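You operate a simulated robot arm through the tools that you are given. There is no shell and no other tool. Be economical: measure what you need, move in short steps, check, and stop when the job is done.

You are at the controls of a simulated two-armed robot. One attempt, no reset.

Task
Open the grey case, bin the scorched circuit board and fit the green one with the voltage on the case.
Fine: hold the case while you pull the lid off, use the red bin, lay the board flat and square in the case, and press the lid back on.

Only the result counts: the job must be done as asked and must still hold three seconds after the hand-in. Knocking over, shifting, dropping, spilling or breaking anything else fails it. Lids that push on must go on centred and level and be pressed home; caps that screw on are set level and turned clockwise until they are tight.

Robot
Two 6-joint arms with two-finger parallel grippers on one trunk, on a base that drives. Base frame: it is fixed to the floor where the robot stands at the start and does not move with it; the origin is under the middle of the robot, x ahead of it, y to its left, z up. Lengths are in m, angles in rad, forces in N, time in s.
The left shoulder is at the start at [0.07, 0.166, 1.419], the right one opposite. With the tool pointing down near the work surface each hand reaches from about 0.4 to 0.82 m from the robot's upright axis, wherever it stands, measured 20 degrees to its own side. Places, roughly: grey lid (11x7x3 cm) [0.5, 0.1, 0.9]; inside of the grey case [0.5, 0.1, 0.9]; top of the rework bench [0.7, -0.1, 0.8]. Payload 3.91 kg a hand.
The TCP of each hand is the grasp point between the finger pads, 0.03 m short of the fingertips. In the tool frame z runs along the fingers and y along their closing line. Largest opening 0.11 m; finger width 0.02, thickness 0.01; the body of the gripper, 0.048 by 0.112 m, starts 0.055 m behind the TCP.
Orientation is told as [roll, pitch, yaw] about the base's x, y, z axes, in that order, counted from this pose: with the fingers straight down and closing along the base's y, the tool's x points along the base's -x, its y along +y and its z along -z.

Tools
- The arms move only by the tool drive_tool. It takes "left_commands", "right_commands" or both (then of equal length, played together; a hand with none holds still); each is a list that holds one entry, the list of rows, each a list of 7 numbers: the closure, from 0 (fully open) to 1 (shut), then the shift along the tool's x, y, z in units of 250 mm (1.0 is 250 mm), then the turn, a rotation vector about the tool's x, y, z in units of 90 degrees (1.0 is 90 degrees). In form: [[[fingers, dx, dy, dz, ax, ay, az], ...]]. A call has 1 to 20 rows; each row is the pose to reach, as a shift and turn from the pose commanded when the call began, along the tool's axes at that moment. A call with a number of a shift or a turn outside -1 to 1 is refused whole. A row lasts 0.2 s, in which the tool goes at most 0.05 m and 0.15 rad; a call with a longer step from one row to the next is refused whole, and so is a gripper value outside its range. Where a pose cannot be reached the arm comes as near as it can. A force on the tool above 50 N (or 10 N above the force at the start of the call, whichever is more), or a blocked arm, ends the call early, and 0.2 s more pass. Each finger travels about 0.108 m/s and halts on what it meets, pressing with about 24 N; the grip force reading is that of the motor and also rises with nothing between the fingers. The clock runs only during rows and for 0.2 s after the last one: add rows that repeat a pose to give the fingers time. The reply holds the time, the measured pose of the TCP, the force on the tool along the base axes, the opening and the grip force, in the units named above and with some noise, with the torque about the TCP (base axes, N m) and any sound that the robot's microphone picked up.
- Cameras (640 x 400 px; columns grow to the right, rows downward): "scene" is now at [0.1157, 0.0149, 1.6142]; the picture's right is [0.21, -0.98, -0.00], its down [-0.84, -0.18, -0.52] and it looks along [0.50, 0.11, -0.86] (base axes); focal length 268 px, centre (320, 200). "left" rides on the left gripper at [0.077, -0.007, -0.115] in its tool frame; the picture's right is [0.09, 1.00, 0.00], its down [-0.80, 0.07, -0.59] and it looks along [-0.59, 0.05, 0.80] (tool axes); focal length 270 px, centre (320, 200). "right" rides on the right gripper at [0.077, 0.007, -0.115] in its tool frame; the picture's right is [-0.09, 1.00, 0.00], its down [-0.80, -0.07, -0.59] and it looks along [-0.59, -0.05, 0.80] (tool axes); focal length 270 px, centre (320, 200).
- grab_frame(camera): a new picture of that camera. No time passes.
- slide_trunk(by): slides the trunk up (or, below 0, down) by that many m; the arms and the scene camera ride with it, the base frame stays. It gives what a move gives, with no picture.
- drive_base(legs): drives the robot by 1 to 6 legs, each [ahead, left, turn to the left] in m, m and rad, along the robot's own axes; the way and the turn of a leg run together, so that a leg with both is an arc; at most 1.5 m and 3.142 rad a leg. The arms and the cameras ride along, it lands a little off, and it stops where it bumps. It gives what a move gives.
- aim_head(pan, tilt): turns the head with the scene camera to pan (to the left, within 1.501 rad either way) and tilt (down, from -0.506 to 1.204), counted from straight ahead of the robot. It gives what a move gives.
- probe_pixels(camera, pixels): for up to 12 pixels [column, row] of the newest picture of that camera ("zoom" is the newest enlarged one), the place [x, y, z] in the base frame of the surface seen there, good to about 0.003 m. No time passes.
- enlarge(camera, box): a new picture of the part [left, top, right, bottom] of that camera's present view, enlarged. No time passes.
- sign_off(): hands the job in; it is judged then, once.

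Keep the steps short. Do not move on a guess: measure, check each grasp and each placing, and mend mistakes. In all there are 80 turns and 58 pictures (those below and enlarged ones count). Leave the grippers open and the arms clear of the work at the hand-in unless told otherwise, and finish with a single line.

The tools are called after "Emit:" as name(argument=value, ...) on one line, values as JSON. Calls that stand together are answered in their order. drive_tool: Moves the arms, as the interface text tells. Its arguments: {"type":"object","properties":{"left_commands":{"type":"array"},"right_commands":{"type":"array"}},"required":[]} The other tools are called the same way: slide_trunk (by) slides the trunk up or down; drive_base (legs) drives the base; aim_head (pan, tilt) turns the head that bears the scene camera; grab_frame (camera) takes a picture; probe_pixels (camera, pixels) gives the place of the surface under pixels of a picture; enlarge (camera, box) takes an enlarged picture of a part of a camera's view; sign_off () hands the job in.

At the start:

```text
clock: 0.0
left_tool_pos: [0.589, 0.222, 1.0001]
left_orientation: [0.001, -0.004, -0.001]
left_contact_force: [-0.1, 0.5, 0.0]
left_moment: [-0.03, 0.01, 0.02]
left_grip_width: 0.1099
left_finger_force: 0.1
right_tool_pos: [0.6325, -0.2215, 0.9995]
right_orientation: [-0.001, 0.0, 0.001]
right_contact_force: [0.2, -0.1, -0.4]
right_moment: [0.0, -0.01, 0.03]
right_grip_width: 0.1098
right_finger_force: 0.0
trunk travel left (down, up): [-0.914, 0.026]
robot x, y, heading: [-0.0038, -0.0028, -0.004]
head pan, tilt: [0.209, 1.03]
```

scene: 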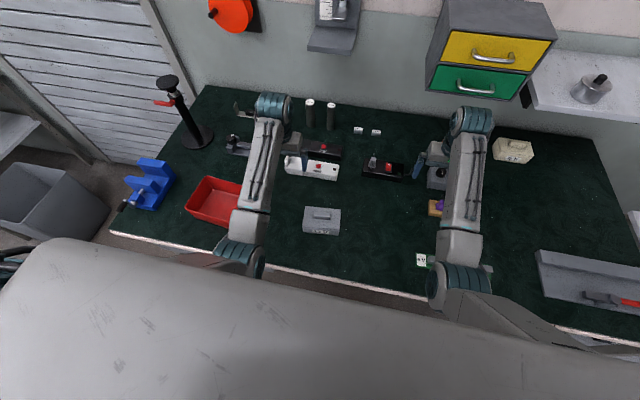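
right: 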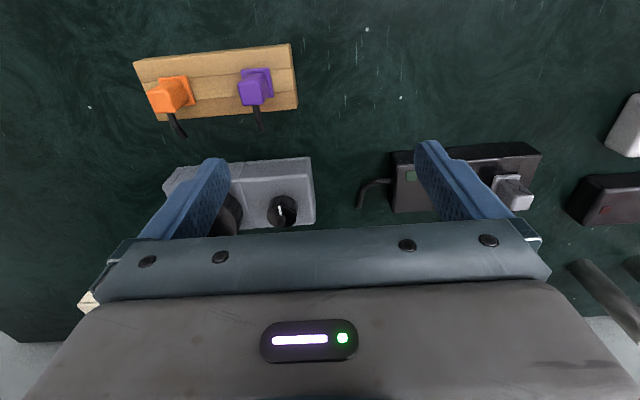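
left: 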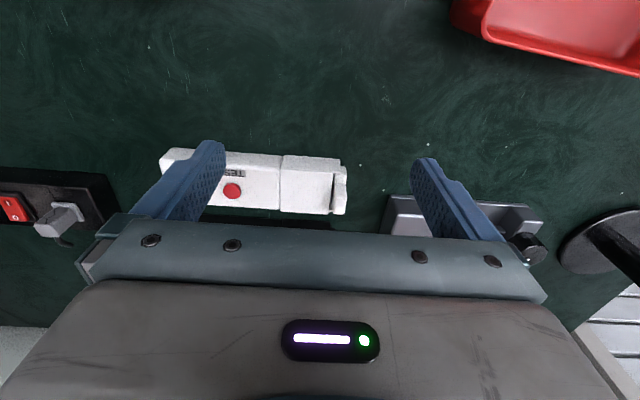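

I see the grey case at about (322,220), the red bin at (213,200) and two small light boards at (358,130) and (376,132). There is another green-white item at (421,260). I'll enlarge these.

Emit:
enlarge(camera="scene", box=[280, 190, 380, 252])

Emit:
enlarge(camera="scene", box=[320, 100, 480, 200])

Emit:
enlarge(camera="scene", box=[380, 230, 460, 280])

```text
6.40 times, centred on (330, 221) of scene
```

zoom: 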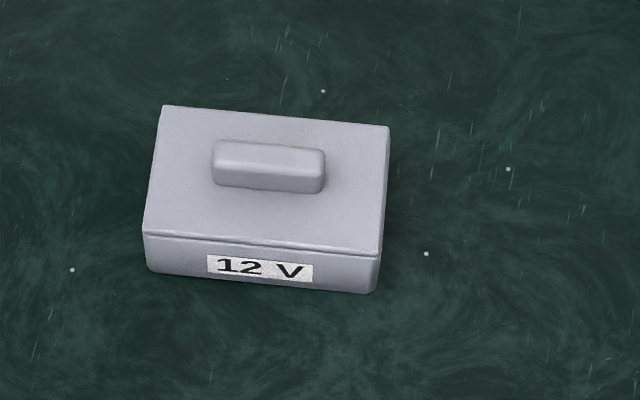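

```text
4.00 times, centred on (400, 150) of scene
```

zoom: 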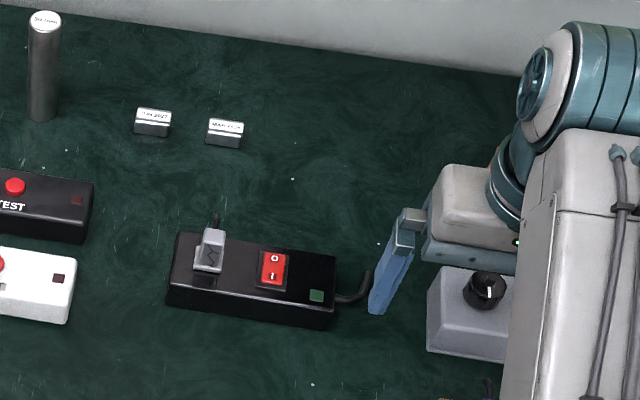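

```text
8.00 times, centred on (420, 255) of scene
```

zoom: 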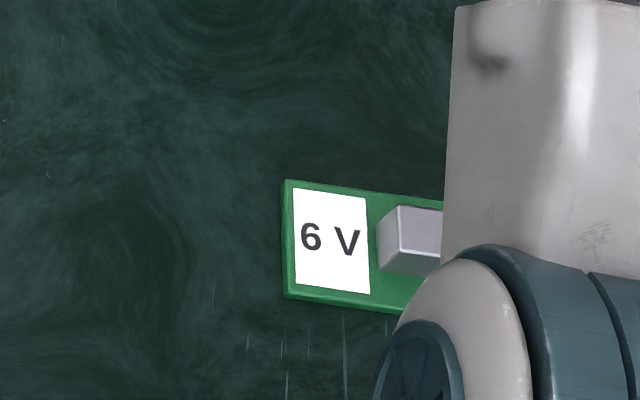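

The case says 12 V and the board I can see says 6 V. The right arm hides other boards, so I'll raise the right hand and move it outward.

Emit:
drive_tool(right_commands=[[[0, 0, 0, -0.2, 0, 0, 0], [0, 0, 0, -0.4, 0, 0, 0], [0, 0, -0.2, -0.4, 0, 0, 0], [0, 0, -0.4, -0.4, 0, 0, 0], [0, 0, -0.6, -0.4, 0, 0, 0], [0, 0, -0.8, -0.4, 0, 0, 0]]])

Emit:
grab_frame(camera="scene")

```text
clock: 1.4
left_tool_pos: [0.5891, 0.2206, 0.9998]
left_orientation: [0.002, -0.004, 0.0]
left_contact_force: [0.3, -0.1, -0.7]
left_moment: [0.03, 0.01, 0.01]
left_grip_width: 0.11
left_finger_force: 0.0
right_tool_pos: [0.6434, -0.4419, 1.0752]
right_orientation: [0.004, -0.004, 0.0]
right_contact_force: [0.4, -0.1, -0.3]
right_moment: [-0.01, -0.02, 0.02]
right_grip_width: 0.1099
right_finger_force: 0.1
right hand out of reach, approached as far as the arm can: row 1, 2, 3, 4, 5, 6
trunk travel left (down, up): [-0.914, 0.026]
robot x, y, heading: [-0.0007, 0.0024, -0.004]
head pan, tilt: [0.209, 1.03]
```

```text
51 pictures are left
```

scene: 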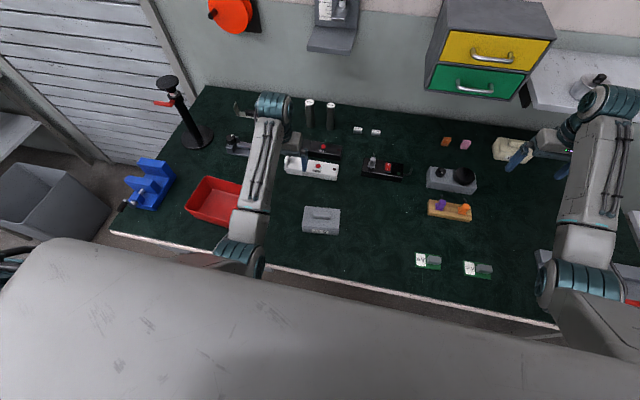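

Two boards now show, at (429,261) and (478,269). I'll zoom in and measure the case, the boards and the bin.

Emit:
enlarge(camera="scene", box=[400, 235, 512, 305])

Emit:
probe_pixels(camera="scene", pixels=[[306, 208], [340, 210], [338, 228], [303, 226], [315, 213], [330, 214], [321, 214], [195, 200], [210, 200], [230, 206], [214, 178], [207, 226]])

```text
5.71 times, centred on (456, 270) of scene
```

zoom: 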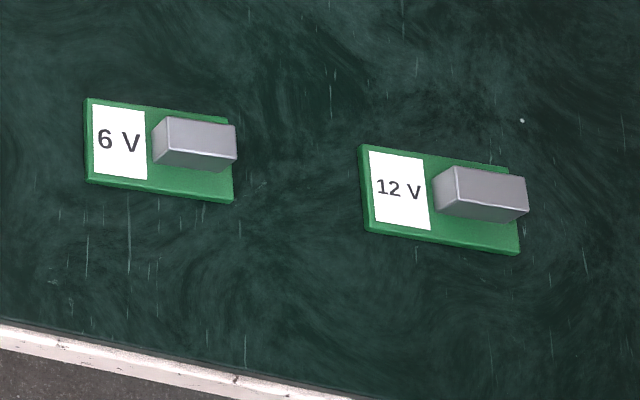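

```text
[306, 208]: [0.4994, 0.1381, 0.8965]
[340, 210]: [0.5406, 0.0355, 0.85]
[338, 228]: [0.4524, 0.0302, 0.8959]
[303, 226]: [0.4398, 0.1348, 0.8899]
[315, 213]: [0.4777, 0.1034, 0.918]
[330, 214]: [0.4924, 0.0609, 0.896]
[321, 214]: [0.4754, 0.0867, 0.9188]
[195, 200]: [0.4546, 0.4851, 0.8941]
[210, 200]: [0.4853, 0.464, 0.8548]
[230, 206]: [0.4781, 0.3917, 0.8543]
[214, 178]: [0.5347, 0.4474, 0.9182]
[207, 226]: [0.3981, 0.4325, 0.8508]
```

The 12 V board is the right one. I'll take precise measurements of it and the case through enlarged views.

Emit:
probe_pixels(camera="zoom", pixels=[[363, 150], [372, 228], [514, 250], [425, 160], [440, 177], [456, 170], [523, 181], [515, 215], [490, 175], [430, 238], [508, 168], [300, 250]])

Emit:
enlarge(camera="scene", box=[296, 197, 348, 245])

```text
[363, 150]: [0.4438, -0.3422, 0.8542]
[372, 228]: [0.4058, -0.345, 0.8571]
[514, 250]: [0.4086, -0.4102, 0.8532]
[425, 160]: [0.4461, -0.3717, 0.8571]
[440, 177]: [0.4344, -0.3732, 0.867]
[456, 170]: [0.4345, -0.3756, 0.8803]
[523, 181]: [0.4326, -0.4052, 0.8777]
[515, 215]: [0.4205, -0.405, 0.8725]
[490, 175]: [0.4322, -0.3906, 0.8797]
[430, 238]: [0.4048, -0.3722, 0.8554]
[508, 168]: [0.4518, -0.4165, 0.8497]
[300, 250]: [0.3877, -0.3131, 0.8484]
```

```text
8.33 times, centred on (322, 221) of scene
```

zoom: 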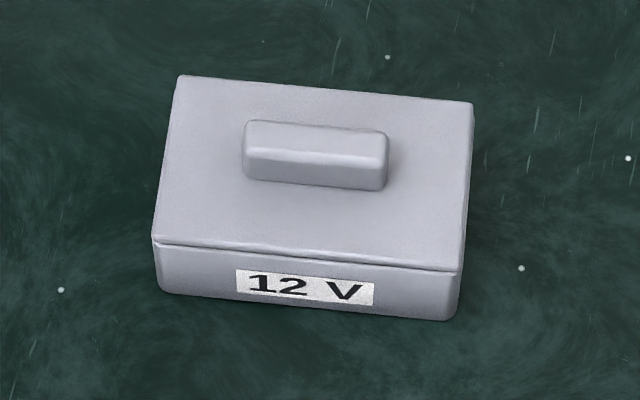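

Emit:
probe_pixels(camera="zoom", pixels=[[182, 80], [468, 108], [455, 264], [157, 236], [250, 128], [384, 138], [382, 162], [248, 152], [315, 143], [160, 280], [455, 312], [310, 254]])

Emit:
grab_frame(camera="left")

```text
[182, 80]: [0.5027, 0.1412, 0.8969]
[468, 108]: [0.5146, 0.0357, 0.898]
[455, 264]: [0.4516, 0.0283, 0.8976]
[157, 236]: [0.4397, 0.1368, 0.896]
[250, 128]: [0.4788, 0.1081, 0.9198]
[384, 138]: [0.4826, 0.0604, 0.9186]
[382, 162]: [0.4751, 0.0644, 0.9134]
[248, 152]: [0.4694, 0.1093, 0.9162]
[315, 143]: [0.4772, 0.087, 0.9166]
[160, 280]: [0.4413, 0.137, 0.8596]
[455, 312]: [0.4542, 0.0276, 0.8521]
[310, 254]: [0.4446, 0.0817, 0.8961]
```

```text
48 pictures are left
```

left: 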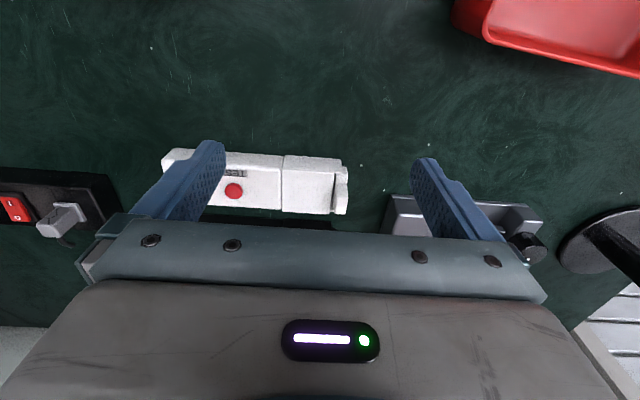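

The case centre is about (0.477, 0.0855), its yaw is about +0.11, its top is at z≈0.897 and its body is 0.85–0.89. The ridge knob is centred on the lid. I plan to hold the case with the left hand, tilted 45° from the +y end so the fingers stay below the seam, and lift the lid with the right hand. First I'll yaw the left hand.

Emit:
drive_tool(left_commands=[[[0, 0.051, 0.0012, 0, 0, 0, 0.093], [0, 0.102, 0.0024, 0, 0, 0, 0.186], [0, 0.153, 0.0036, 0, 0, 0, 0.279], [0, 0.204, 0.0048, 0, 0, 0, 0.372], [0, 0.255, 0.006, 0, 0, 0, 0.465], [0, 0.306, 0.0072, 0, 0, 0, 0.558], [0, 0.357, 0.0084, 0, 0, 0, 0.651], [0, 0.408, 0.0096, 0, 0, 0, 0.744], [0, 0.459, 0.0108, 0, 0, 0, 0.837], [0, 0.51, 0.012, 0, 0, 0, 0.93], [0, 0.51, 0.012, 0, 0, 0, 0.93]]])

```text
clock: 3.8
left_tool_pos: [0.4711, 0.2203, 0.9611]
left_orientation: [0.007, 0.001, -1.462]
left_contact_force: [0.4, 0.5, -1.0]
left_moment: [0.02, 0.04, 0.01]
left_grip_width: 0.1099
left_finger_force: 0.2
left hand out of reach, approached as far as the arm can: row 1, 2, 3, 4, 5, 6, 7, 8, 9, 10, 11
right_tool_pos: [0.6445, -0.4399, 1.0756]
right_orientation: [-0.002, -0.002, 0.0]
right_contact_force: [0.7, 0.5, 0.3]
right_moment: [0.01, 0.01, -0.03]
right_grip_width: 0.1098
right_finger_force: 0.0
trunk travel left (down, up): [-0.914, 0.026]
robot x, y, heading: [-0.0018, -0.0007, 0.002]
head pan, tilt: [0.209, 1.03]
```

The left hand is at its inner reach limit, so I'll back the base up 0.12 m to give both arms room.

Emit:
drive_base(legs=[[-0.12, 0, 0]])

```text
clock: 5.0
left_tool_pos: [0.351, 0.2216, 0.9605]
left_orientation: [0.005, 0.001, -1.461]
left_contact_force: [0.4, -0.1, 0.0]
left_moment: [0.0, 0.04, 0.0]
left_grip_width: 0.1101
left_finger_force: 0.2
right_tool_pos: [0.525, -0.4409, 1.0747]
right_orientation: [0.0, -0.001, 0.001]
right_contact_force: [-0.5, -0.3, 1.3]
right_moment: [0.0, 0.04, -0.02]
right_grip_width: 0.1099
right_finger_force: 0.1
trunk travel left (down, up): [-0.914, 0.026]
robot x, y, heading: [-0.1242, -0.003, 0.003]
head pan, tilt: [0.209, 1.03]
```

Now I'll move the left hand to the pre-grasp point and tilt it 45°.

Emit:
drive_tool(left_commands=[[[0, -0.0067, 0.0735, -0.005, 0, -0.0834, 0], [0, -0.0133, 0.147, -0.01, 0, -0.1667, 0], [0, -0.02, 0.2205, -0.015, 0, -0.25, 0], [0, -0.0267, 0.294, -0.02, 0, -0.3333, 0], [0, -0.0333, 0.3675, -0.025, 0, -0.4167, 0], [0, -0.04, 0.441, -0.03, 0, -0.5, 0], [0, -0.04, 0.441, -0.03, 0, -0.5, 0]]])

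Emit:
grab_frame(camera="left")

Emit:
grab_frame(camera="scene")

```text
clock: 6.7
left_tool_pos: [0.4611, 0.2242, 0.9702]
left_orientation: [0.011, -0.785, -1.468]
left_contact_force: [0.6, 0.3, 1.2]
left_moment: [-0.01, 0.01, 0.0]
left_grip_width: 0.11
left_finger_force: 0.1
right_tool_pos: [0.5229, -0.4401, 1.0768]
right_orientation: [-0.002, -0.003, 0.002]
right_contact_force: [0.1, -0.2, 0.1]
right_moment: [-0.03, 0.01, 0.0]
right_grip_width: 0.1101
right_finger_force: 0.0
trunk travel left (down, up): [-0.914, 0.026]
robot x, y, heading: [-0.1232, 0.0036, 0.0]
head pan, tilt: [0.209, 1.03]
```

```text
47 pictures are left
```

left: 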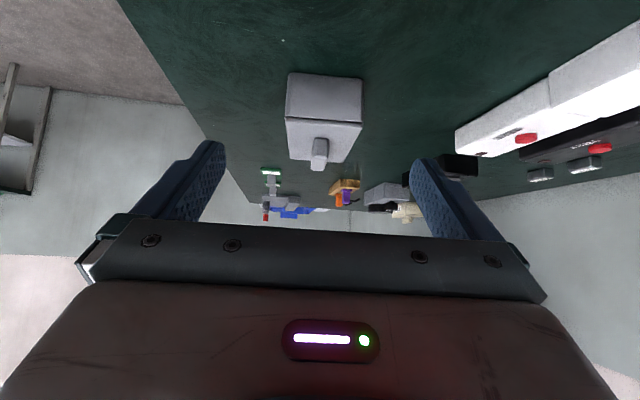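

```text
46 pictures are left
```

scene: 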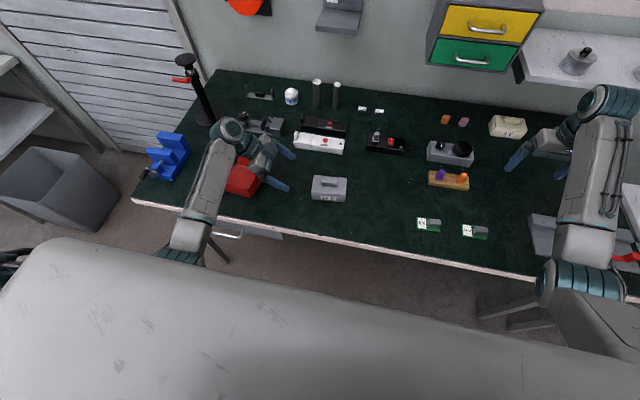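

The case is centred between the left fingers (case at 285–363 px, fingers at 210 and 425 px). I'll advance 0.121 m along the fingers without closing.

Emit:
drive_tool(left_commands=[[[0, 0, 0, 0.12, 0, 0, 0], [0, 0, 0, 0.24, 0, 0, 0], [0, 0, 0, 0.36, 0, 0, 0], [0, 0, 0, 0.43, 0, 0, 0], [0, 0, 0, 0.484, 0, 0, 0], [0, 0, 0, 0.484, 0, 0, 0]]])

Emit:
enlarge(camera="scene", box=[260, 140, 380, 220])

Emit:
grab_frame(camera="left")

```text
clock: 8.1
left_tool_pos: [0.4702, 0.1382, 0.8841]
left_orientation: [0.012, -0.787, -1.469]
left_contact_force: [0.3, -0.6, -0.6]
left_moment: [0.03, 0.02, -0.05]
left_grip_width: 0.1103
left_finger_force: 0.0
right_tool_pos: [0.5226, -0.4399, 1.0769]
right_orientation: [0.0, -0.004, 0.0]
right_contact_force: [0.0, 1.4, 0.1]
right_moment: [0.0, 0.0, -0.04]
right_grip_width: 0.1099
right_finger_force: 0.1
trunk travel left (down, up): [-0.914, 0.026]
robot x, y, heading: [-0.1197, -0.0019, -0.002]
head pan, tilt: [0.209, 1.03]
```

```text
5.00 times, centred on (320, 180) of scene
```

zoom: 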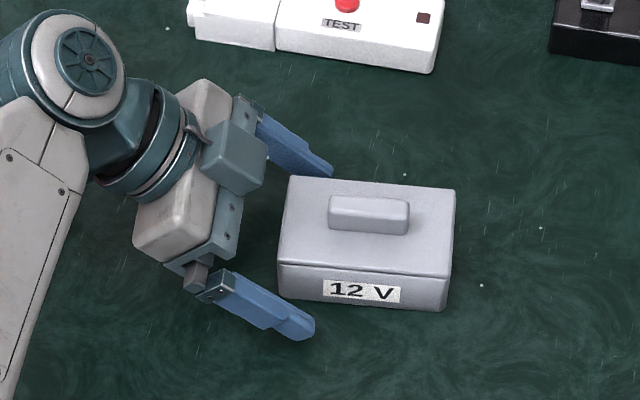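

```text
44 pictures are left
```

left: 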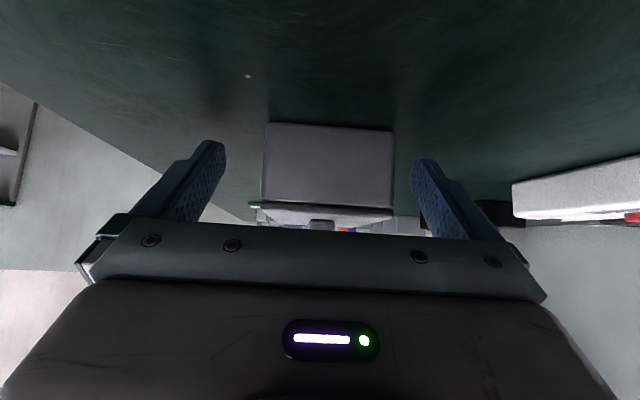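

The fingers straddle the case end with about 2 cm overlap. I'll check the lateral centring before closing.

Emit:
probe_pixels(camera="left", pixels=[[268, 160], [388, 165], [268, 195], [388, 198], [328, 202], [328, 208]])

Emit:
probe_pixels(camera="zoom", pixels=[[322, 172], [305, 325], [293, 180], [282, 258], [450, 192], [446, 272], [366, 205]])

```text
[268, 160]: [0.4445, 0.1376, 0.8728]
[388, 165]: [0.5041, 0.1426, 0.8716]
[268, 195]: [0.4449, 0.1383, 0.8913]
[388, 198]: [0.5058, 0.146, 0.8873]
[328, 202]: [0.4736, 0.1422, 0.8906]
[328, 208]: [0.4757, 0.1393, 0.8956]
```

```text
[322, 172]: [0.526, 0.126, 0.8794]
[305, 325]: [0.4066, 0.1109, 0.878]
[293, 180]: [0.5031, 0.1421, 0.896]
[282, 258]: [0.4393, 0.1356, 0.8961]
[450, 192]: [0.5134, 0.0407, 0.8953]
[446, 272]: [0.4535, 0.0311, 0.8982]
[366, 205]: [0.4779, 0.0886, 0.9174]
```

The hand is about 4 mm off, so I'll shift +0.004 along tool y and close gently onto the case.

Emit:
drive_tool(left_commands=[[[0, 0, 0.016, 0, 0, 0, 0], [0.2, 0, 0.016, 0, 0, 0, 0], [0.5, 0, 0.016, 0, 0, 0, 0], [0.5, 0, 0.016, 0, 0, 0, 0], [0.5, 0, 0.016, 0, 0, 0, 0], [0.5, 0, 0.016, 0, 0, 0, 0]]])

Emit:
enlarge(camera="scene", box=[280, 155, 364, 215])

```text
clock: 9.4
left_tool_pos: [0.476, 0.1395, 0.883]
left_orientation: [0.011, -0.786, -1.468]
left_contact_force: [0.3, -0.1, 0.2]
left_moment: [-0.09, 0.08, -0.03]
left_grip_width: 0.0698
left_finger_force: 24.0
right_tool_pos: [0.5238, -0.4394, 1.0762]
right_orientation: [0.0, -0.004, 0.0]
right_contact_force: [-0.2, 0.4, 1.0]
right_moment: [-0.01, -0.03, 0.02]
right_grip_width: 0.1098
right_finger_force: 0.0
trunk travel left (down, up): [-0.914, 0.026]
robot x, y, heading: [-0.1181, 0.0008, 0.005]
head pan, tilt: [0.209, 1.03]
```

```text
6.67 times, centred on (322, 185) of scene
```

zoom: 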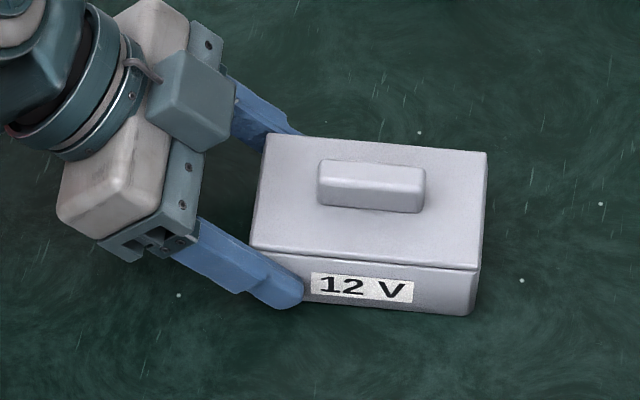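

The left hand holds the case firmly at 0.0698 m opening and 24 N. I'll measure the knob again.

Emit:
probe_pixels(camera="zoom", pixels=[[322, 168], [422, 178], [420, 202], [320, 192], [372, 173], [370, 185], [270, 140], [484, 156], [474, 264], [255, 246]])

```text
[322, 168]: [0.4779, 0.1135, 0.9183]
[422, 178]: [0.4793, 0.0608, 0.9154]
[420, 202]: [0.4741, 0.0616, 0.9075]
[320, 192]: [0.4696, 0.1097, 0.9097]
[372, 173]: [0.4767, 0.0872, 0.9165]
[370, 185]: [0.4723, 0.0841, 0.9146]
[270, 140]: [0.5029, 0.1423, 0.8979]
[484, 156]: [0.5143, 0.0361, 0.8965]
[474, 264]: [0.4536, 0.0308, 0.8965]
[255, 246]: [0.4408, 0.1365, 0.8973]
```

The lid centre is (0.478, 0.0864), yaw 0.112, with the knob at z 0.897–0.919. I'll swing the right hand toward the case while yawing it.

Emit:
drive_tool(right_commands=[[[0, 0.016, 0.087, 0, 0, 0, -0.087], [0, 0.033, 0.174, 0, 0, 0, -0.174], [0, 0.05, 0.261, 0, 0, 0, -0.261], [0, 0.067, 0.348, 0, 0, 0, -0.348], [0, 0.083, 0.435, 0, 0, 0, -0.435], [0, 0.1, 0.522, 0, 0, 0, -0.522], [0, 0.117, 0.609, 0, 0, 0, -0.609], [0, 0.133, 0.696, 0, 0, 0, -0.696], [0, 0.15, 0.783, 0, 0, 0, -0.783], [0, 0.167, 0.87, 0, 0, 0, -0.87], [0, 0.184, 0.957, 0, 0, 0, -0.957], [0, 0.184, 0.957, 0, 0, 0, -0.957]]])

```text
clock: 12.1
left_tool_pos: [0.4746, 0.1394, 0.886]
left_orientation: [0.011, -0.785, -1.469]
left_contact_force: [-1.1, 0.7, 0.8]
left_moment: [-0.06, 0.09, -0.09]
left_grip_width: 0.0699
left_finger_force: 23.8
right_tool_pos: [0.51, -0.1977, 1.0253]
right_orientation: [-0.007, 0.001, 1.504]
right_contact_force: [-1.0, 0.2, 0.0]
right_moment: [0.01, 0.04, 0.01]
right_grip_width: 0.1102
right_finger_force: 0.1
right hand out of reach, approached as far as the arm can: row 1, 2, 3, 4, 5, 6, 7, 8, 9, 10, 11, 12
trunk travel left (down, up): [-0.914, 0.026]
robot x, y, heading: [-0.1218, 0.0009, 0.001]
head pan, tilt: [0.209, 1.03]
```

Emit:
drive_tool(right_commands=[[[0, -0.15, 0.031, 0.017, 0, 0, -0.019], [0, -0.3, 0.063, 0.033, 0, 0, -0.038], [0, -0.45, 0.094, 0.05, 0, 0, -0.057], [0, -0.6, 0.126, 0.067, 0, 0, -0.076], [0, -0.75, 0.157, 0.083, 0, 0, -0.095], [0, -0.902, 0.189, 0.1, 0, 0, -0.114], [0, -0.902, 0.189, 0.1, 0, 0, -0.114]]])

```text
clock: 13.8
left_tool_pos: [0.4745, 0.1386, 0.8845]
left_orientation: [0.01, -0.786, -1.469]
left_contact_force: [-0.4, 0.8, 0.4]
left_moment: [0.04, 0.11, -0.07]
left_grip_width: 0.0694
left_finger_force: 23.8
right_tool_pos: [0.5259, -0.0898, 0.9653]
right_orientation: [0.004, 0.087, 1.626]
right_contact_force: [0.0, -0.2, 0.0]
right_moment: [0.0, 0.0, 0.02]
right_grip_width: 0.1101
right_finger_force: 0.0
right hand out of reach, approached as far as the arm can: row 5, 6, 7
trunk travel left (down, up): [-0.914, 0.026]
robot x, y, heading: [-0.1226, 0.0, 0.003]
head pan, tilt: [0.209, 1.03]
stopped in row 7 (right hand): the arm was blocked; the commanded pose is now the measured one
```

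The right arm was blocked, so I'll look.

Emit:
grab_frame(camera="scene")

```text
42 pictures are left
```

scene: 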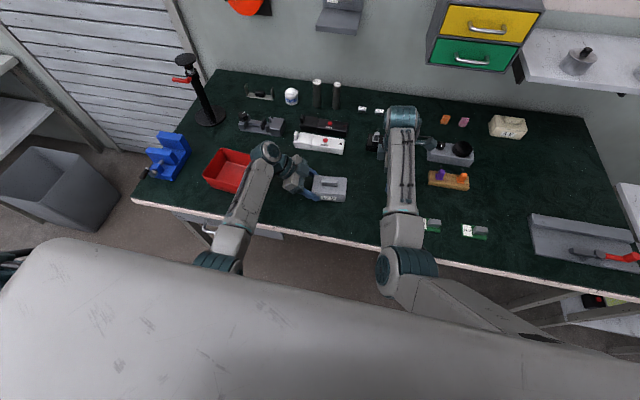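

There is no contact with objects. The right arm is at a joint limit with that yaw while crossing over. Instead I'll grip the knob end to end with the natural yaw (about 0.11), which clears the tilted left hand. First I'll un-yaw the right hand.

Emit:
drive_tool(right_commands=[[[0, 0.01, 0, -0.011, -0.0038, -0.004, 0.0876], [0, 0.02, 0, -0.022, -0.0076, -0.008, 0.1753], [0, 0.03, 0, -0.033, -0.0115, -0.012, 0.263], [0, 0.04, 0, -0.044, -0.0153, -0.016, 0.3505], [0, 0.05, 0, -0.055, -0.019, -0.02, 0.438], [0, 0.06, 0, -0.066, -0.023, -0.024, 0.526], [0, 0.07, 0, -0.077, -0.0267, -0.028, 0.6135], [0, 0.08, 0, -0.088, -0.0305, -0.032, 0.701], [0, 0.09, 0, -0.099, -0.0344, -0.036, 0.789], [0, 0.1, 0, -0.11, -0.038, -0.04, 0.8764], [0, 0.1, 0, -0.12, -0.042, -0.044, 0.964], [0, 0.1, 0, -0.12, -0.042, -0.044, 0.964]]])

```text
clock: 16.4
left_tool_pos: [0.474, 0.1391, 0.8847]
left_orientation: [0.01, -0.786, -1.469]
left_contact_force: [0.2, -0.4, 0.6]
left_moment: [0.0, 0.07, -0.06]
left_grip_width: 0.0696
left_finger_force: 24.2
right_tool_pos: [0.5274, -0.11, 0.9984]
right_orientation: [0.003, 0.005, 0.112]
right_contact_force: [-0.9, 0.1, -0.6]
right_moment: [0.01, 0.01, 0.03]
right_grip_width: 0.1102
right_finger_force: 0.0
trunk travel left (down, up): [-0.914, 0.026]
robot x, y, heading: [-0.1215, 0.0009, -0.001]
head pan, tilt: [0.209, 1.03]
```

Emit:
drive_tool(right_commands=[[[0.3, 0.018, 0.134, 0, 0, 0, 0], [0.3, 0.036, 0.268, 0, 0, 0, 0], [0.3, 0.054, 0.402, 0, 0, 0, 0], [0.3, 0.072, 0.536, 0.01, 0, 0, 0], [0.3, 0.09, 0.67, 0.03, 0, 0, 0], [0.3, 0.108, 0.803, 0.052, 0, 0, 0], [0.3, 0.108, 0.803, 0.052, 0, 0, 0]]])

Emit:
grab_frame(camera="right")

Emit:
grab_frame(camera="scene")

```text
clock: 18.2
left_tool_pos: [0.4747, 0.1388, 0.8853]
left_orientation: [0.011, -0.786, -1.47]
left_contact_force: [-1.0, 1.0, 0.3]
left_moment: [-0.09, 0.12, -0.13]
left_grip_width: 0.0696
left_finger_force: 23.5
right_tool_pos: [0.5482, -0.0442, 0.9451]
right_orientation: [-0.057, 0.008, 0.068]
right_contact_force: [0.2, 0.0, 0.5]
right_moment: [0.01, 0.04, 0.0]
right_grip_width: 0.0771
right_finger_force: 0.1
right hand out of reach, approached as far as the arm can: row 3, 4, 5, 6, 7
trunk travel left (down, up): [-0.914, 0.026]
robot x, y, heading: [-0.1231, -0.0023, 0.0]
head pan, tilt: [0.209, 1.03]
stopped in row 7 (right hand): the arm was blocked; the commanded pose is now the measured one
```

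```text
41 pictures are left
```

right: 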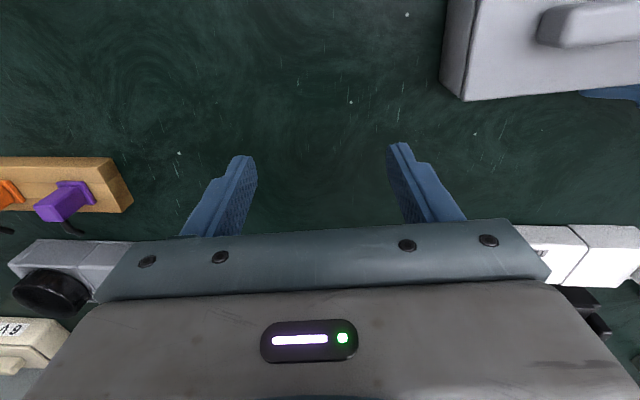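

```text
40 pictures are left
```

scene: 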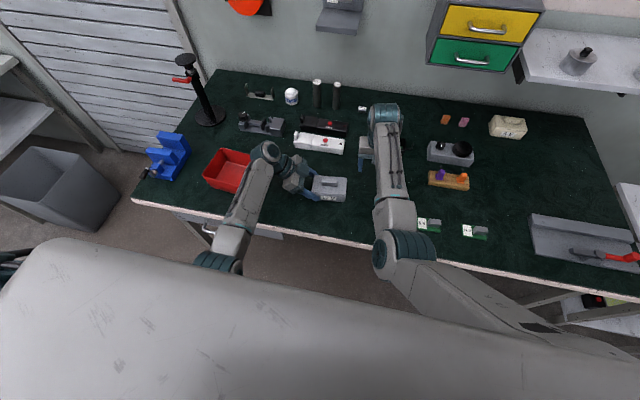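

The right arm can't cross the robot's midline, so the base must shift left. I'll open and back off the left hand along its fingers, and raise the right hand and pull it right.

Emit:
drive_tool(left_commands=[[[0, 0, 0, 0, 0, 0, 0], [0, 0, 0, 0, 0, 0, 0], [0, 0, 0, -0.12, 0, 0, 0], [0, 0, 0, -0.24, 0, 0, 0], [0, 0, 0, -0.36, 0, 0, 0], [0, 0, 0, -0.484, 0, 0, 0]]], right_commands=[[[0, 0, 0, -0.05, 0, 0, 0], [0, 0, 0, -0.1, 0, 0, 0], [0, 0, -0.1, -0.15, 0, 0, 0], [0, 0, -0.2, -0.2, 0, 0, 0], [0, 0, -0.3, -0.2, 0, 0, 0], [0, 0, -0.3, -0.2, 0, 0, 0]]])

Emit:
drive_base(legs=[[0, 0.14, 0]])

Emit:
grab_frame(camera="scene")

```text
clock: 19.6
left_tool_pos: [0.4635, 0.2242, 0.9672]
left_orientation: [0.01, -0.786, -1.468]
left_contact_force: [-0.7, 0.1, -0.5]
left_moment: [0.02, 0.01, 0.03]
left_grip_width: 0.1097
left_finger_force: 0.2
right_tool_pos: [0.5518, -0.115, 1.0022]
right_orientation: [-0.051, 0.01, 0.072]
right_contact_force: [-0.6, 0.2, -0.4]
right_moment: [-0.01, -0.02, -0.02]
right_grip_width: 0.1099
right_finger_force: 0.0
trunk travel left (down, up): [-0.914, 0.026]
robot x, y, heading: [-0.1193, 0.0006, 0.002]
head pan, tilt: [0.209, 1.03]
```

```text
clock: 21.0
left_tool_pos: [0.4625, 0.3586, 0.9682]
left_orientation: [0.01, -0.783, -1.467]
left_contact_force: [-0.4, -0.7, 0.2]
left_moment: [0.02, 0.0, 0.0]
left_grip_width: 0.1101
left_finger_force: 0.2
right_tool_pos: [0.5537, 0.0202, 1.0013]
right_orientation: [-0.05, 0.012, 0.075]
right_contact_force: [0.4, -0.3, -0.1]
right_moment: [0.01, 0.01, 0.04]
right_grip_width: 0.11
right_finger_force: 0.1
trunk travel left (down, up): [-0.914, 0.026]
robot x, y, heading: [-0.126, 0.1369, 0.002]
head pan, tilt: [0.209, 1.03]
```

```text
39 pictures are left
```

scene: 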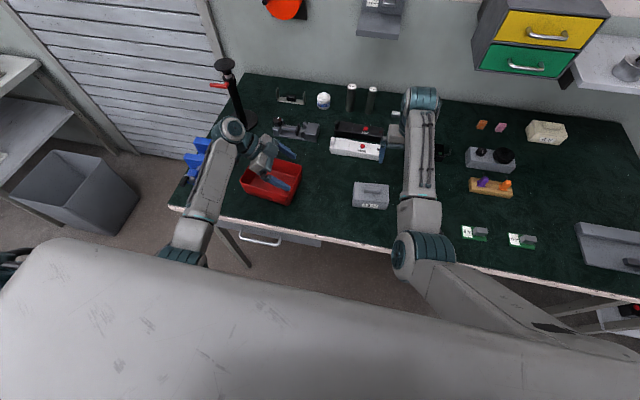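

The base has shifted. I'll bring the left hand back to pre-grasp and down onto the case end, and level the right hand's orientation.

Emit:
drive_tool(left_commands=[[[0, -0.1, -0.01, 0.094, 0, 0, 0], [0, -0.2, -0.02, 0.188, 0, 0, 0], [0, -0.3, -0.03, 0.282, 0, 0, 0], [0, -0.385, -0.042, 0.374, 0, 0, 0], [0, -0.385, -0.042, 0.374, 0, 0, 0]]], right_commands=[[[0.3, 0, 0, 0, -0.016, -0.004, -0.012], [0.3, 0, 0, 0, -0.032, -0.0077, -0.0236], [0.3, 0, 0, 0, -0.032, -0.0077, -0.0236], [0.3, 0, 0, 0, -0.032, -0.0077, -0.0236], [0.3, 0, 0, 0, -0.032, -0.0077, -0.0236]]])

Emit:
enlarge(camera="scene", box=[330, 165, 414, 225])

```text
clock: 22.2
left_tool_pos: [0.4686, 0.2244, 0.9699]
left_orientation: [0.012, -0.786, -1.467]
left_contact_force: [-0.5, 0.2, 0.3]
left_moment: [0.0, -0.02, -0.02]
left_grip_width: 0.11
left_finger_force: 0.0
right_tool_pos: [0.5531, 0.0214, 1.002]
right_orientation: [-0.002, 0.0, 0.111]
right_contact_force: [0.3, 0.0, -0.5]
right_moment: [-0.04, 0.01, 0.0]
right_grip_width: 0.077
right_finger_force: 0.1
trunk travel left (down, up): [-0.914, 0.026]
robot x, y, heading: [-0.1213, 0.1359, 0.005]
head pan, tilt: [0.209, 1.03]
```

```text
6.67 times, centred on (372, 195) of scene
```

zoom: 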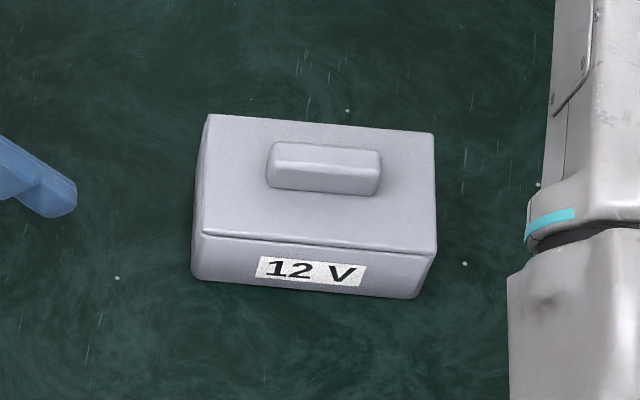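

Emit:
probe_pixels(camera="zoom", pixels=[[213, 118], [430, 137], [433, 246], [206, 230], [274, 148], [378, 156], [376, 185], [270, 178], [325, 150]])

Emit:
drive_tool(left_commands=[[[0, 0, 0, 0.12, 0, 0, 0], [0, 0, 0, 0.24, 0, 0, 0], [0, 0, 0, 0.36, 0, 0, 0], [0, 0, 0, 0.43, 0, 0, 0], [0, 0, 0, 0.484, 0, 0, 0], [0, 0, 0, 0.484, 0, 0, 0]]])

Emit:
grab_frame(camera="left")

```text
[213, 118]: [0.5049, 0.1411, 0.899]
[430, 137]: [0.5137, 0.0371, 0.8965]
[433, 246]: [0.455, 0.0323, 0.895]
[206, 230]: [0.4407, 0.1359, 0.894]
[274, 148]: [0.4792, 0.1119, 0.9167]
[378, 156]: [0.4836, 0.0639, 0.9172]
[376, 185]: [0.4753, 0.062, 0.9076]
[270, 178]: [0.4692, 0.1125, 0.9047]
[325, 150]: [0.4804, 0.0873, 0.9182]
```

```text
clock: 23.6
left_tool_pos: [0.4765, 0.1419, 0.8851]
left_orientation: [0.012, -0.784, -1.465]
left_contact_force: [0.6, -0.3, 0.1]
left_moment: [0.02, -0.01, -0.03]
left_grip_width: 0.1099
left_finger_force: 0.0
right_tool_pos: [0.5532, 0.0221, 1.0018]
right_orientation: [-0.003, -0.001, 0.113]
right_contact_force: [0.0, 0.3, -0.5]
right_moment: [0.01, 0.0, -0.03]
right_grip_width: 0.077
right_finger_force: 0.1
trunk travel left (down, up): [-0.914, 0.026]
robot x, y, heading: [-0.1194, 0.1345, 0.007]
head pan, tilt: [0.209, 1.03]
```

```text
37 pictures are left
```

left: 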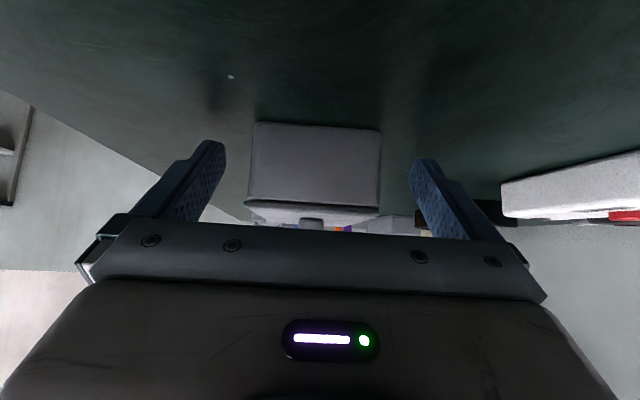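

The case is centred (315 against 318 px). I'll close the left hand and bring the right hand above the knob.

Emit:
drive_tool(left_commands=[[[0, -0.0085, 0, 0.0085, 0, 0, 0], [0.2, -0.0085, 0, 0.0085, 0, 0, 0], [0.5, -0.0085, 0, 0.0085, 0, 0, 0], [0.5, -0.0085, 0, 0.0085, 0, 0, 0], [0.5, -0.0085, 0, 0.0085, 0, 0, 0], [0.5, -0.0085, 0, 0.0085, 0, 0, 0], [0.5, -0.0085, 0, 0.0085, 0, 0, 0]]], right_commands=[[[0.3, 0, 0, 0, 0, 0, 0], [0.3, 0.05, 0.06, 0, 0, 0, 0], [0.3, 0.1, 0.12, 0.02, 0, 0, 0], [0.3, 0.16, 0.18, 0.04, 0, 0, 0], [0.3, 0.22, 0.24, 0.06, 0, 0, 0], [0.3, 0.268, 0.291, 0.068, 0, 0, 0], [0.3, 0.268, 0.291, 0.068, 0, 0, 0]]])

Emit:
grab_frame(camera="right")

```text
clock: 25.4
left_tool_pos: [0.4771, 0.139, 0.8856]
left_orientation: [0.01, -0.785, -1.467]
left_contact_force: [0.1, 1.2, 1.1]
left_moment: [-0.18, 0.09, -0.1]
left_grip_width: 0.0699
left_finger_force: 23.8
right_tool_pos: [0.5235, 0.0224, 1.0196]
right_orientation: [-0.099, -0.085, 0.069]
right_contact_force: [0.0, 0.6, -0.3]
right_moment: [-0.02, -0.01, 0.02]
right_grip_width: 0.077
right_finger_force: 0.1
trunk travel left (down, up): [-0.914, 0.026]
robot x, y, heading: [-0.1199, 0.1372, 0.006]
head pan, tilt: [0.209, 1.03]
stopped in row 7 (right hand): the arm was blocked; the commanded pose is now the measured one
```

```text
36 pictures are left
```

right: 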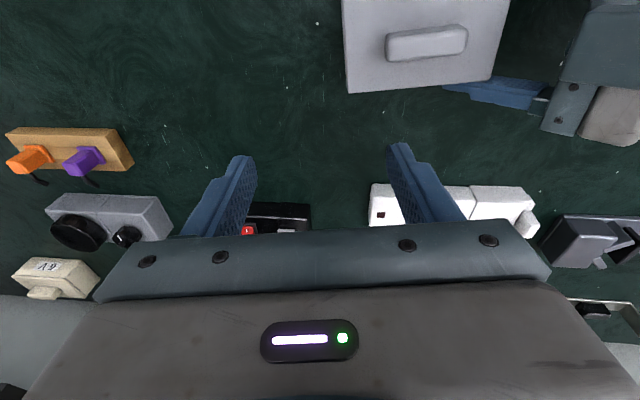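

Emit:
aim_head(pan=0.0, tilt=1.03)

Emit:
grab_frame(camera="scene")

```text
clock: 26.1
left_tool_pos: [0.4773, 0.1376, 0.8851]
left_orientation: [0.01, -0.784, -1.466]
left_contact_force: [-0.7, 0.8, 0.8]
left_moment: [-0.04, 0.16, -0.13]
left_grip_width: 0.07
left_finger_force: 23.9
right_tool_pos: [0.5233, 0.023, 1.0203]
right_orientation: [-0.098, -0.087, 0.069]
right_contact_force: [-0.3, -0.1, -0.6]
right_moment: [-0.02, 0.01, 0.03]
right_grip_width: 0.077
right_finger_force: 0.0
trunk travel left (down, up): [-0.914, 0.026]
robot x, y, heading: [-0.1199, 0.1374, 0.004]
head pan, tilt: [0.0, 1.03]
```

```text
35 pictures are left
```

scene: 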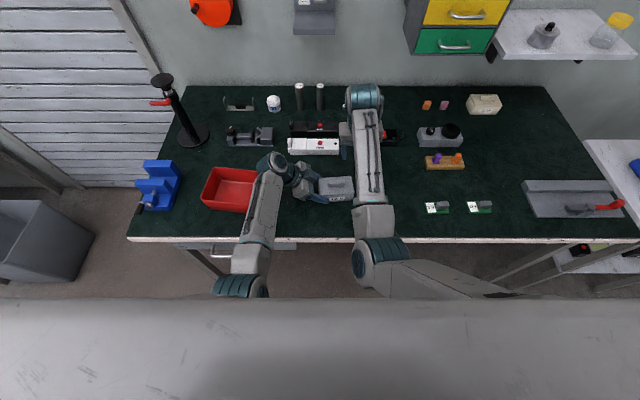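

Nothing visible touches. I'll try straightening the right hand at a lower height first, since the arm is cramped when high.

Emit:
drive_tool(right_commands=[[[0.3, 0, 0, 0.08, -0.022, 0.017, -0.009], [0.3, 0, 0, 0.16, -0.044, 0.034, -0.018], [0.3, 0, 0, 0.24, -0.066, 0.051, -0.027], [0.3, 0, 0, 0.24, -0.066, 0.051, -0.027]]])

```text
clock: 27.1
left_tool_pos: [0.4773, 0.1385, 0.8845]
left_orientation: [0.01, -0.785, -1.467]
left_contact_force: [-1.5, 1.2, 0.7]
left_moment: [0.01, 0.15, -0.12]
left_grip_width: 0.0698
left_finger_force: 23.9
right_tool_pos: [0.5257, 0.0201, 0.9589]
right_orientation: [0.007, 0.001, 0.109]
right_contact_force: [0.6, -0.3, 0.5]
right_moment: [-0.03, 0.0, 0.02]
right_grip_width: 0.0769
right_finger_force: 0.1
trunk travel left (down, up): [-0.914, 0.026]
robot x, y, heading: [-0.1205, 0.1359, 0.001]
head pan, tilt: [0.0, 1.03]
```

That worked. Now I'll slide over the knob at this height, slowly.

Emit:
drive_tool(right_commands=[[[0.3, 0.026, 0.048, 0, 0, 0, 0], [0.3, 0.053, 0.095, 0, 0, 0, 0], [0.3, 0.079, 0.143, 0, 0, 0, 0], [0.3, 0.105, 0.19, 0, 0, 0, 0], [0.3, 0.132, 0.238, 0, 0, 0, 0], [0.3, 0.158, 0.286, 0, 0, 0, 0], [0.3, 0.158, 0.286, 0, 0, 0, 0]]])

```text
clock: 28.9
left_tool_pos: [0.4772, 0.1388, 0.8846]
left_orientation: [0.01, -0.786, -1.466]
left_contact_force: [-0.5, 1.1, 1.3]
left_moment: [-0.18, 0.07, -0.09]
left_grip_width: 0.0699
left_finger_force: 24.6
right_tool_pos: [0.5142, 0.0213, 0.9761]
right_orientation: [-0.091, -0.049, 0.065]
right_contact_force: [0.5, -0.1, -0.2]
right_moment: [0.01, -0.01, 0.02]
right_grip_width: 0.077
right_finger_force: 0.0
trunk travel left (down, up): [-0.914, 0.026]
robot x, y, heading: [-0.1183, 0.1342, 0.0]
head pan, tilt: [0.0, 1.03]
stopped in row 7 (right hand): the arm was blocked; the commanded pose is now the measured one
```

Emit:
enlarge(camera="scene", box=[250, 70, 410, 220])

Emit:
grab_frame(camera="right")

```text
2.67 times, centred on (330, 145) of scene
```

zoom: 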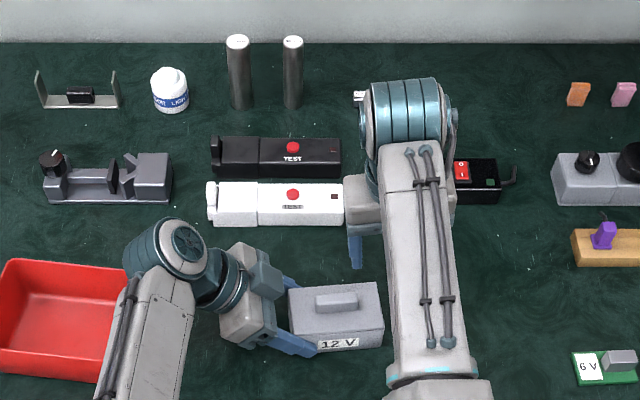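

```text
33 pictures are left
```

right: 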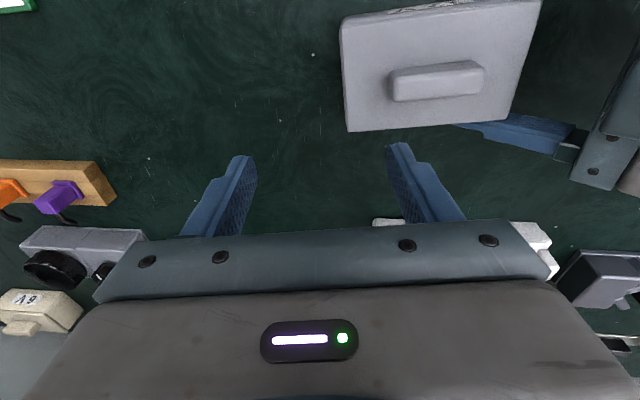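

The right elbow and shoulder hit their inward limit again. The left hand reaches the mirrored spot easily with its 45° tilt, so I'll use the mirrored pose on the right: yaw about 1.68, tilted 45°, from the -y side. First I'll back off and start the yaw.

Emit:
drive_tool(right_commands=[[[0, 0, -0.08, 0, -0.02, 0.009, -0.033], [0, 0, -0.16, 0, -0.04, 0.018, -0.066], [0, 0, -0.24, 0, -0.06, 0.027, -0.1], [0, 0, -0.32, 0, -0.06, 0.027, -0.1], [0, 0, -0.32, 0, -0.06, 0.027, -0.1]]])

```text
clock: 30.1
left_tool_pos: [0.4779, 0.1376, 0.8842]
left_orientation: [0.011, -0.786, -1.466]
left_contact_force: [-1.9, 1.6, 0.7]
left_moment: [0.09, 0.17, -0.02]
left_grip_width: 0.0694
left_finger_force: 23.6
right_tool_pos: [0.5182, -0.056, 0.9853]
right_orientation: [0.004, 0.002, 0.223]
right_contact_force: [-0.2, 0.0, 0.5]
right_moment: [-0.01, 0.01, -0.01]
right_grip_width: 0.11
right_finger_force: 0.0
trunk travel left (down, up): [-0.914, 0.026]
robot x, y, heading: [-0.1203, 0.1351, 0.002]
head pan, tilt: [0.0, 1.03]
```

Emit:
drive_tool(right_commands=[[[0, 0, 0, 0, 0, 0, -0.093], [0, 0, 0, 0, 0, 0, -0.186], [0, 0, 0, 0, 0, 0, -0.279], [0, 0, 0, 0, 0, 0, -0.372], [0, 0, 0, 0, 0, 0, -0.465], [0, 0, 0, 0, 0, 0, -0.558], [0, 0, 0, 0, 0, 0, -0.651], [0, 0, 0, 0, 0, 0, -0.744], [0, 0, 0, 0, 0, 0, -0.837], [0, 0, 0, 0, 0, 0, -0.93], [0, 0, 0, 0, 0, 0, -0.93]]])

```text
clock: 32.5
left_tool_pos: [0.4779, 0.1384, 0.8835]
left_orientation: [0.012, -0.785, -1.465]
left_contact_force: [-0.7, 0.0, 0.6]
left_moment: [-0.04, 0.13, -0.09]
left_grip_width: 0.0695
left_finger_force: 24.1
right_tool_pos: [0.5175, -0.0553, 0.9833]
right_orientation: [0.002, -0.004, 1.685]
right_contact_force: [0.4, 0.1, -0.3]
right_moment: [-0.01, 0.04, 0.02]
right_grip_width: 0.11
right_finger_force: 0.1
trunk travel left (down, up): [-0.914, 0.026]
robot x, y, heading: [-0.1213, 0.135, 0.005]
head pan, tilt: [0.0, 1.03]
```

Emit:
drive_tool(right_commands=[[[0.5, -0.046, 0.015, -0.006, 0, -0.0834, 0], [0.5, -0.091, 0.03, -0.013, 0, -0.1667, 0], [0.5, -0.137, 0.045, -0.02, 0, -0.25, 0], [0.5, -0.183, 0.06, -0.026, 0, -0.3333, 0], [0.5, -0.228, 0.076, -0.033, 0, -0.4167, 0], [0.5, -0.274, 0.091, -0.039, 0, -0.5, 0], [0.5, -0.274, 0.091, -0.039, 0, -0.5, 0]]])

Emit:
enlarge(camera="scene", box=[270, 140, 400, 221])

Emit:
grab_frame(camera="right")

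```text
clock: 34.1
left_tool_pos: [0.477, 0.1376, 0.8841]
left_orientation: [0.01, -0.785, -1.466]
left_contact_force: [-1.3, -0.5, 1.6]
left_moment: [0.01, 0.08, -0.05]
left_grip_width: 0.0698
left_finger_force: 24.0
right_tool_pos: [0.4878, 0.0115, 0.9924]
right_orientation: [0.002, -0.792, 1.679]
right_contact_force: [-0.5, -0.5, -0.1]
right_moment: [-0.02, -0.01, 0.03]
right_grip_width: 0.0551
right_finger_force: 0.0
trunk travel left (down, up): [-0.914, 0.026]
robot x, y, heading: [-0.1186, 0.1345, 0.003]
head pan, tilt: [0.0, 1.03]
```

```text
4.92 times, centred on (335, 180) of scene
```

zoom: 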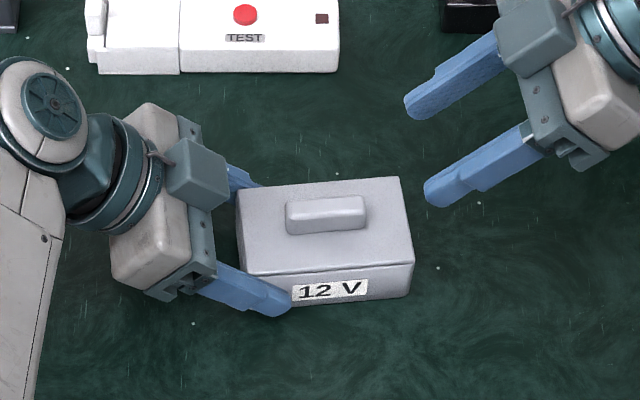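

```text
31 pictures are left
```

right: 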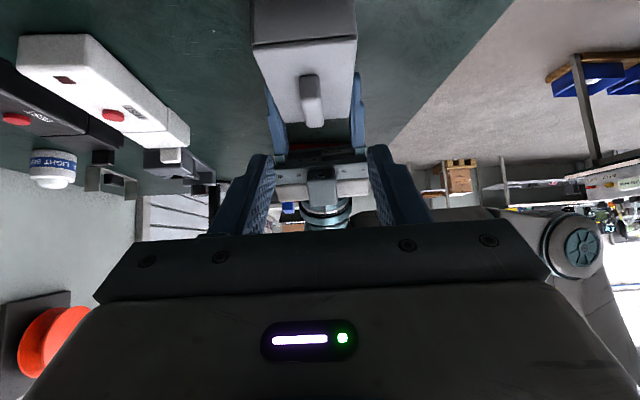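

Reached. The knob is at (312,100) in the right image, slightly left of the finger midline, so I'll probe it from both cameras.

Emit:
probe_pixels(camera="right", pixels=[[303, 85], [318, 85], [306, 115], [321, 115], [310, 95], [313, 120], [280, 60], [340, 60], [254, 60], [355, 55]])

Emit:
probe_pixels(camera="zoom", pixels=[[290, 205], [362, 203], [326, 203], [326, 212], [300, 245], [300, 192], [430, 195], [408, 108]])

```text
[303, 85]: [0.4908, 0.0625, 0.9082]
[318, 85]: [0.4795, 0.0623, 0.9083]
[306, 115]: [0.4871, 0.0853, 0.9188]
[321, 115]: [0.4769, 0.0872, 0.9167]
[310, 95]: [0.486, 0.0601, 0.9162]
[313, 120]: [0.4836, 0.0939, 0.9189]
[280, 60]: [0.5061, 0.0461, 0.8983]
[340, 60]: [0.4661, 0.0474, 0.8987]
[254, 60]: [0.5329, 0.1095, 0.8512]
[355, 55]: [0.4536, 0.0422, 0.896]
```

```text
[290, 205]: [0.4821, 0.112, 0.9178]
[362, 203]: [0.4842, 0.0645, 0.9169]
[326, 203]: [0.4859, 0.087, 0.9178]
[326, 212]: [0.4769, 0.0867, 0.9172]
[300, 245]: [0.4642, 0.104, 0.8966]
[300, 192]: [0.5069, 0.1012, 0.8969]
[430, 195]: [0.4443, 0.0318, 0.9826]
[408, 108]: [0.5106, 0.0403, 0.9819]
```

The knob centre is x≈0.482, about 4 mm off. I'll correct and advance 0.09 m along the fingers.

Emit:
drive_tool(right_commands=[[[0.5, 0, -0.016, 0.08, 0, 0, 0], [0.5, 0, -0.016, 0.16, 0, 0, 0], [0.5, 0, -0.016, 0.24, 0, 0, 0], [0.5, 0, -0.016, 0.3, 0, 0, 0], [0.5, 0, -0.016, 0.356, 0, 0, 0], [0.5, 0, -0.016, 0.356, 0, 0, 0]]])

Emit:
enlarge(camera="scene", box=[290, 150, 386, 210])

Emit:
grab_frame(camera="right")

```text
clock: 35.5
left_tool_pos: [0.4778, 0.1373, 0.8844]
left_orientation: [0.011, -0.785, -1.466]
left_contact_force: [-0.2, 0.5, 1.1]
left_moment: [-0.03, 0.09, -0.05]
left_grip_width: 0.0697
left_finger_force: 24.1
right_tool_pos: [0.4826, 0.0754, 0.9298]
right_orientation: [0.004, -0.792, 1.68]
right_contact_force: [0.0, 0.0, -0.1]
right_moment: [0.02, -0.02, -0.02]
right_grip_width: 0.0549
right_finger_force: 0.1
trunk travel left (down, up): [-0.914, 0.026]
robot x, y, heading: [-0.1217, 0.1354, 0.003]
head pan, tilt: [0.0, 1.03]
```

```text
6.67 times, centred on (338, 180) of scene
```

zoom: 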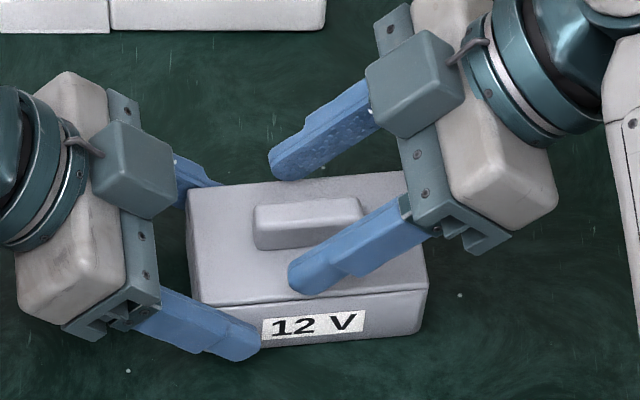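

```text
29 pictures are left
```

right: 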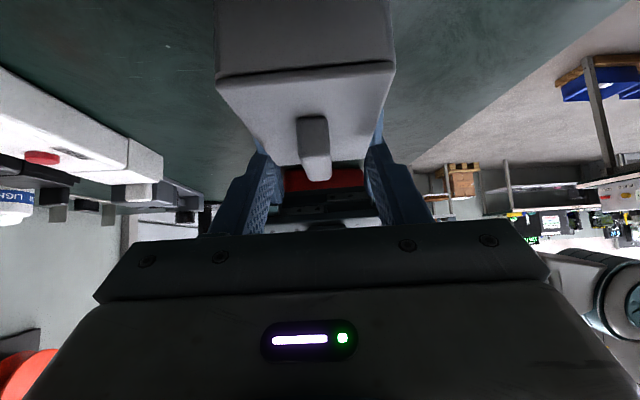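

The knob is between the fingers (centre about 315 against 320 px). I'll close on it.

Emit:
drive_tool(right_commands=[[[0.7, 0, -0.016, 0, 0, 0, 0], [1, 0, -0.016, 0, 0, 0, 0], [1, 0, -0.016, 0, 0, 0, 0], [1, 0, -0.016, 0, 0, 0, 0]]])

```text
clock: 36.5
left_tool_pos: [0.4784, 0.1394, 0.8852]
left_orientation: [0.015, -0.784, -1.466]
left_contact_force: [25.8, 4.0, -12.7]
left_moment: [0.06, 0.67, 0.74]
left_grip_width: 0.07
left_finger_force: 23.8
right_tool_pos: [0.4869, 0.0761, 0.9291]
right_orientation: [0.006, -0.792, 1.682]
right_contact_force: [-27.2, -3.9, 14.9]
right_moment: [0.56, 0.63, 0.86]
right_grip_width: 0.015
right_finger_force: 23.9
trunk travel left (down, up): [-0.914, 0.026]
robot x, y, heading: [-0.1202, 0.1369, 0.001]
head pan, tilt: [0.0, 1.03]
```

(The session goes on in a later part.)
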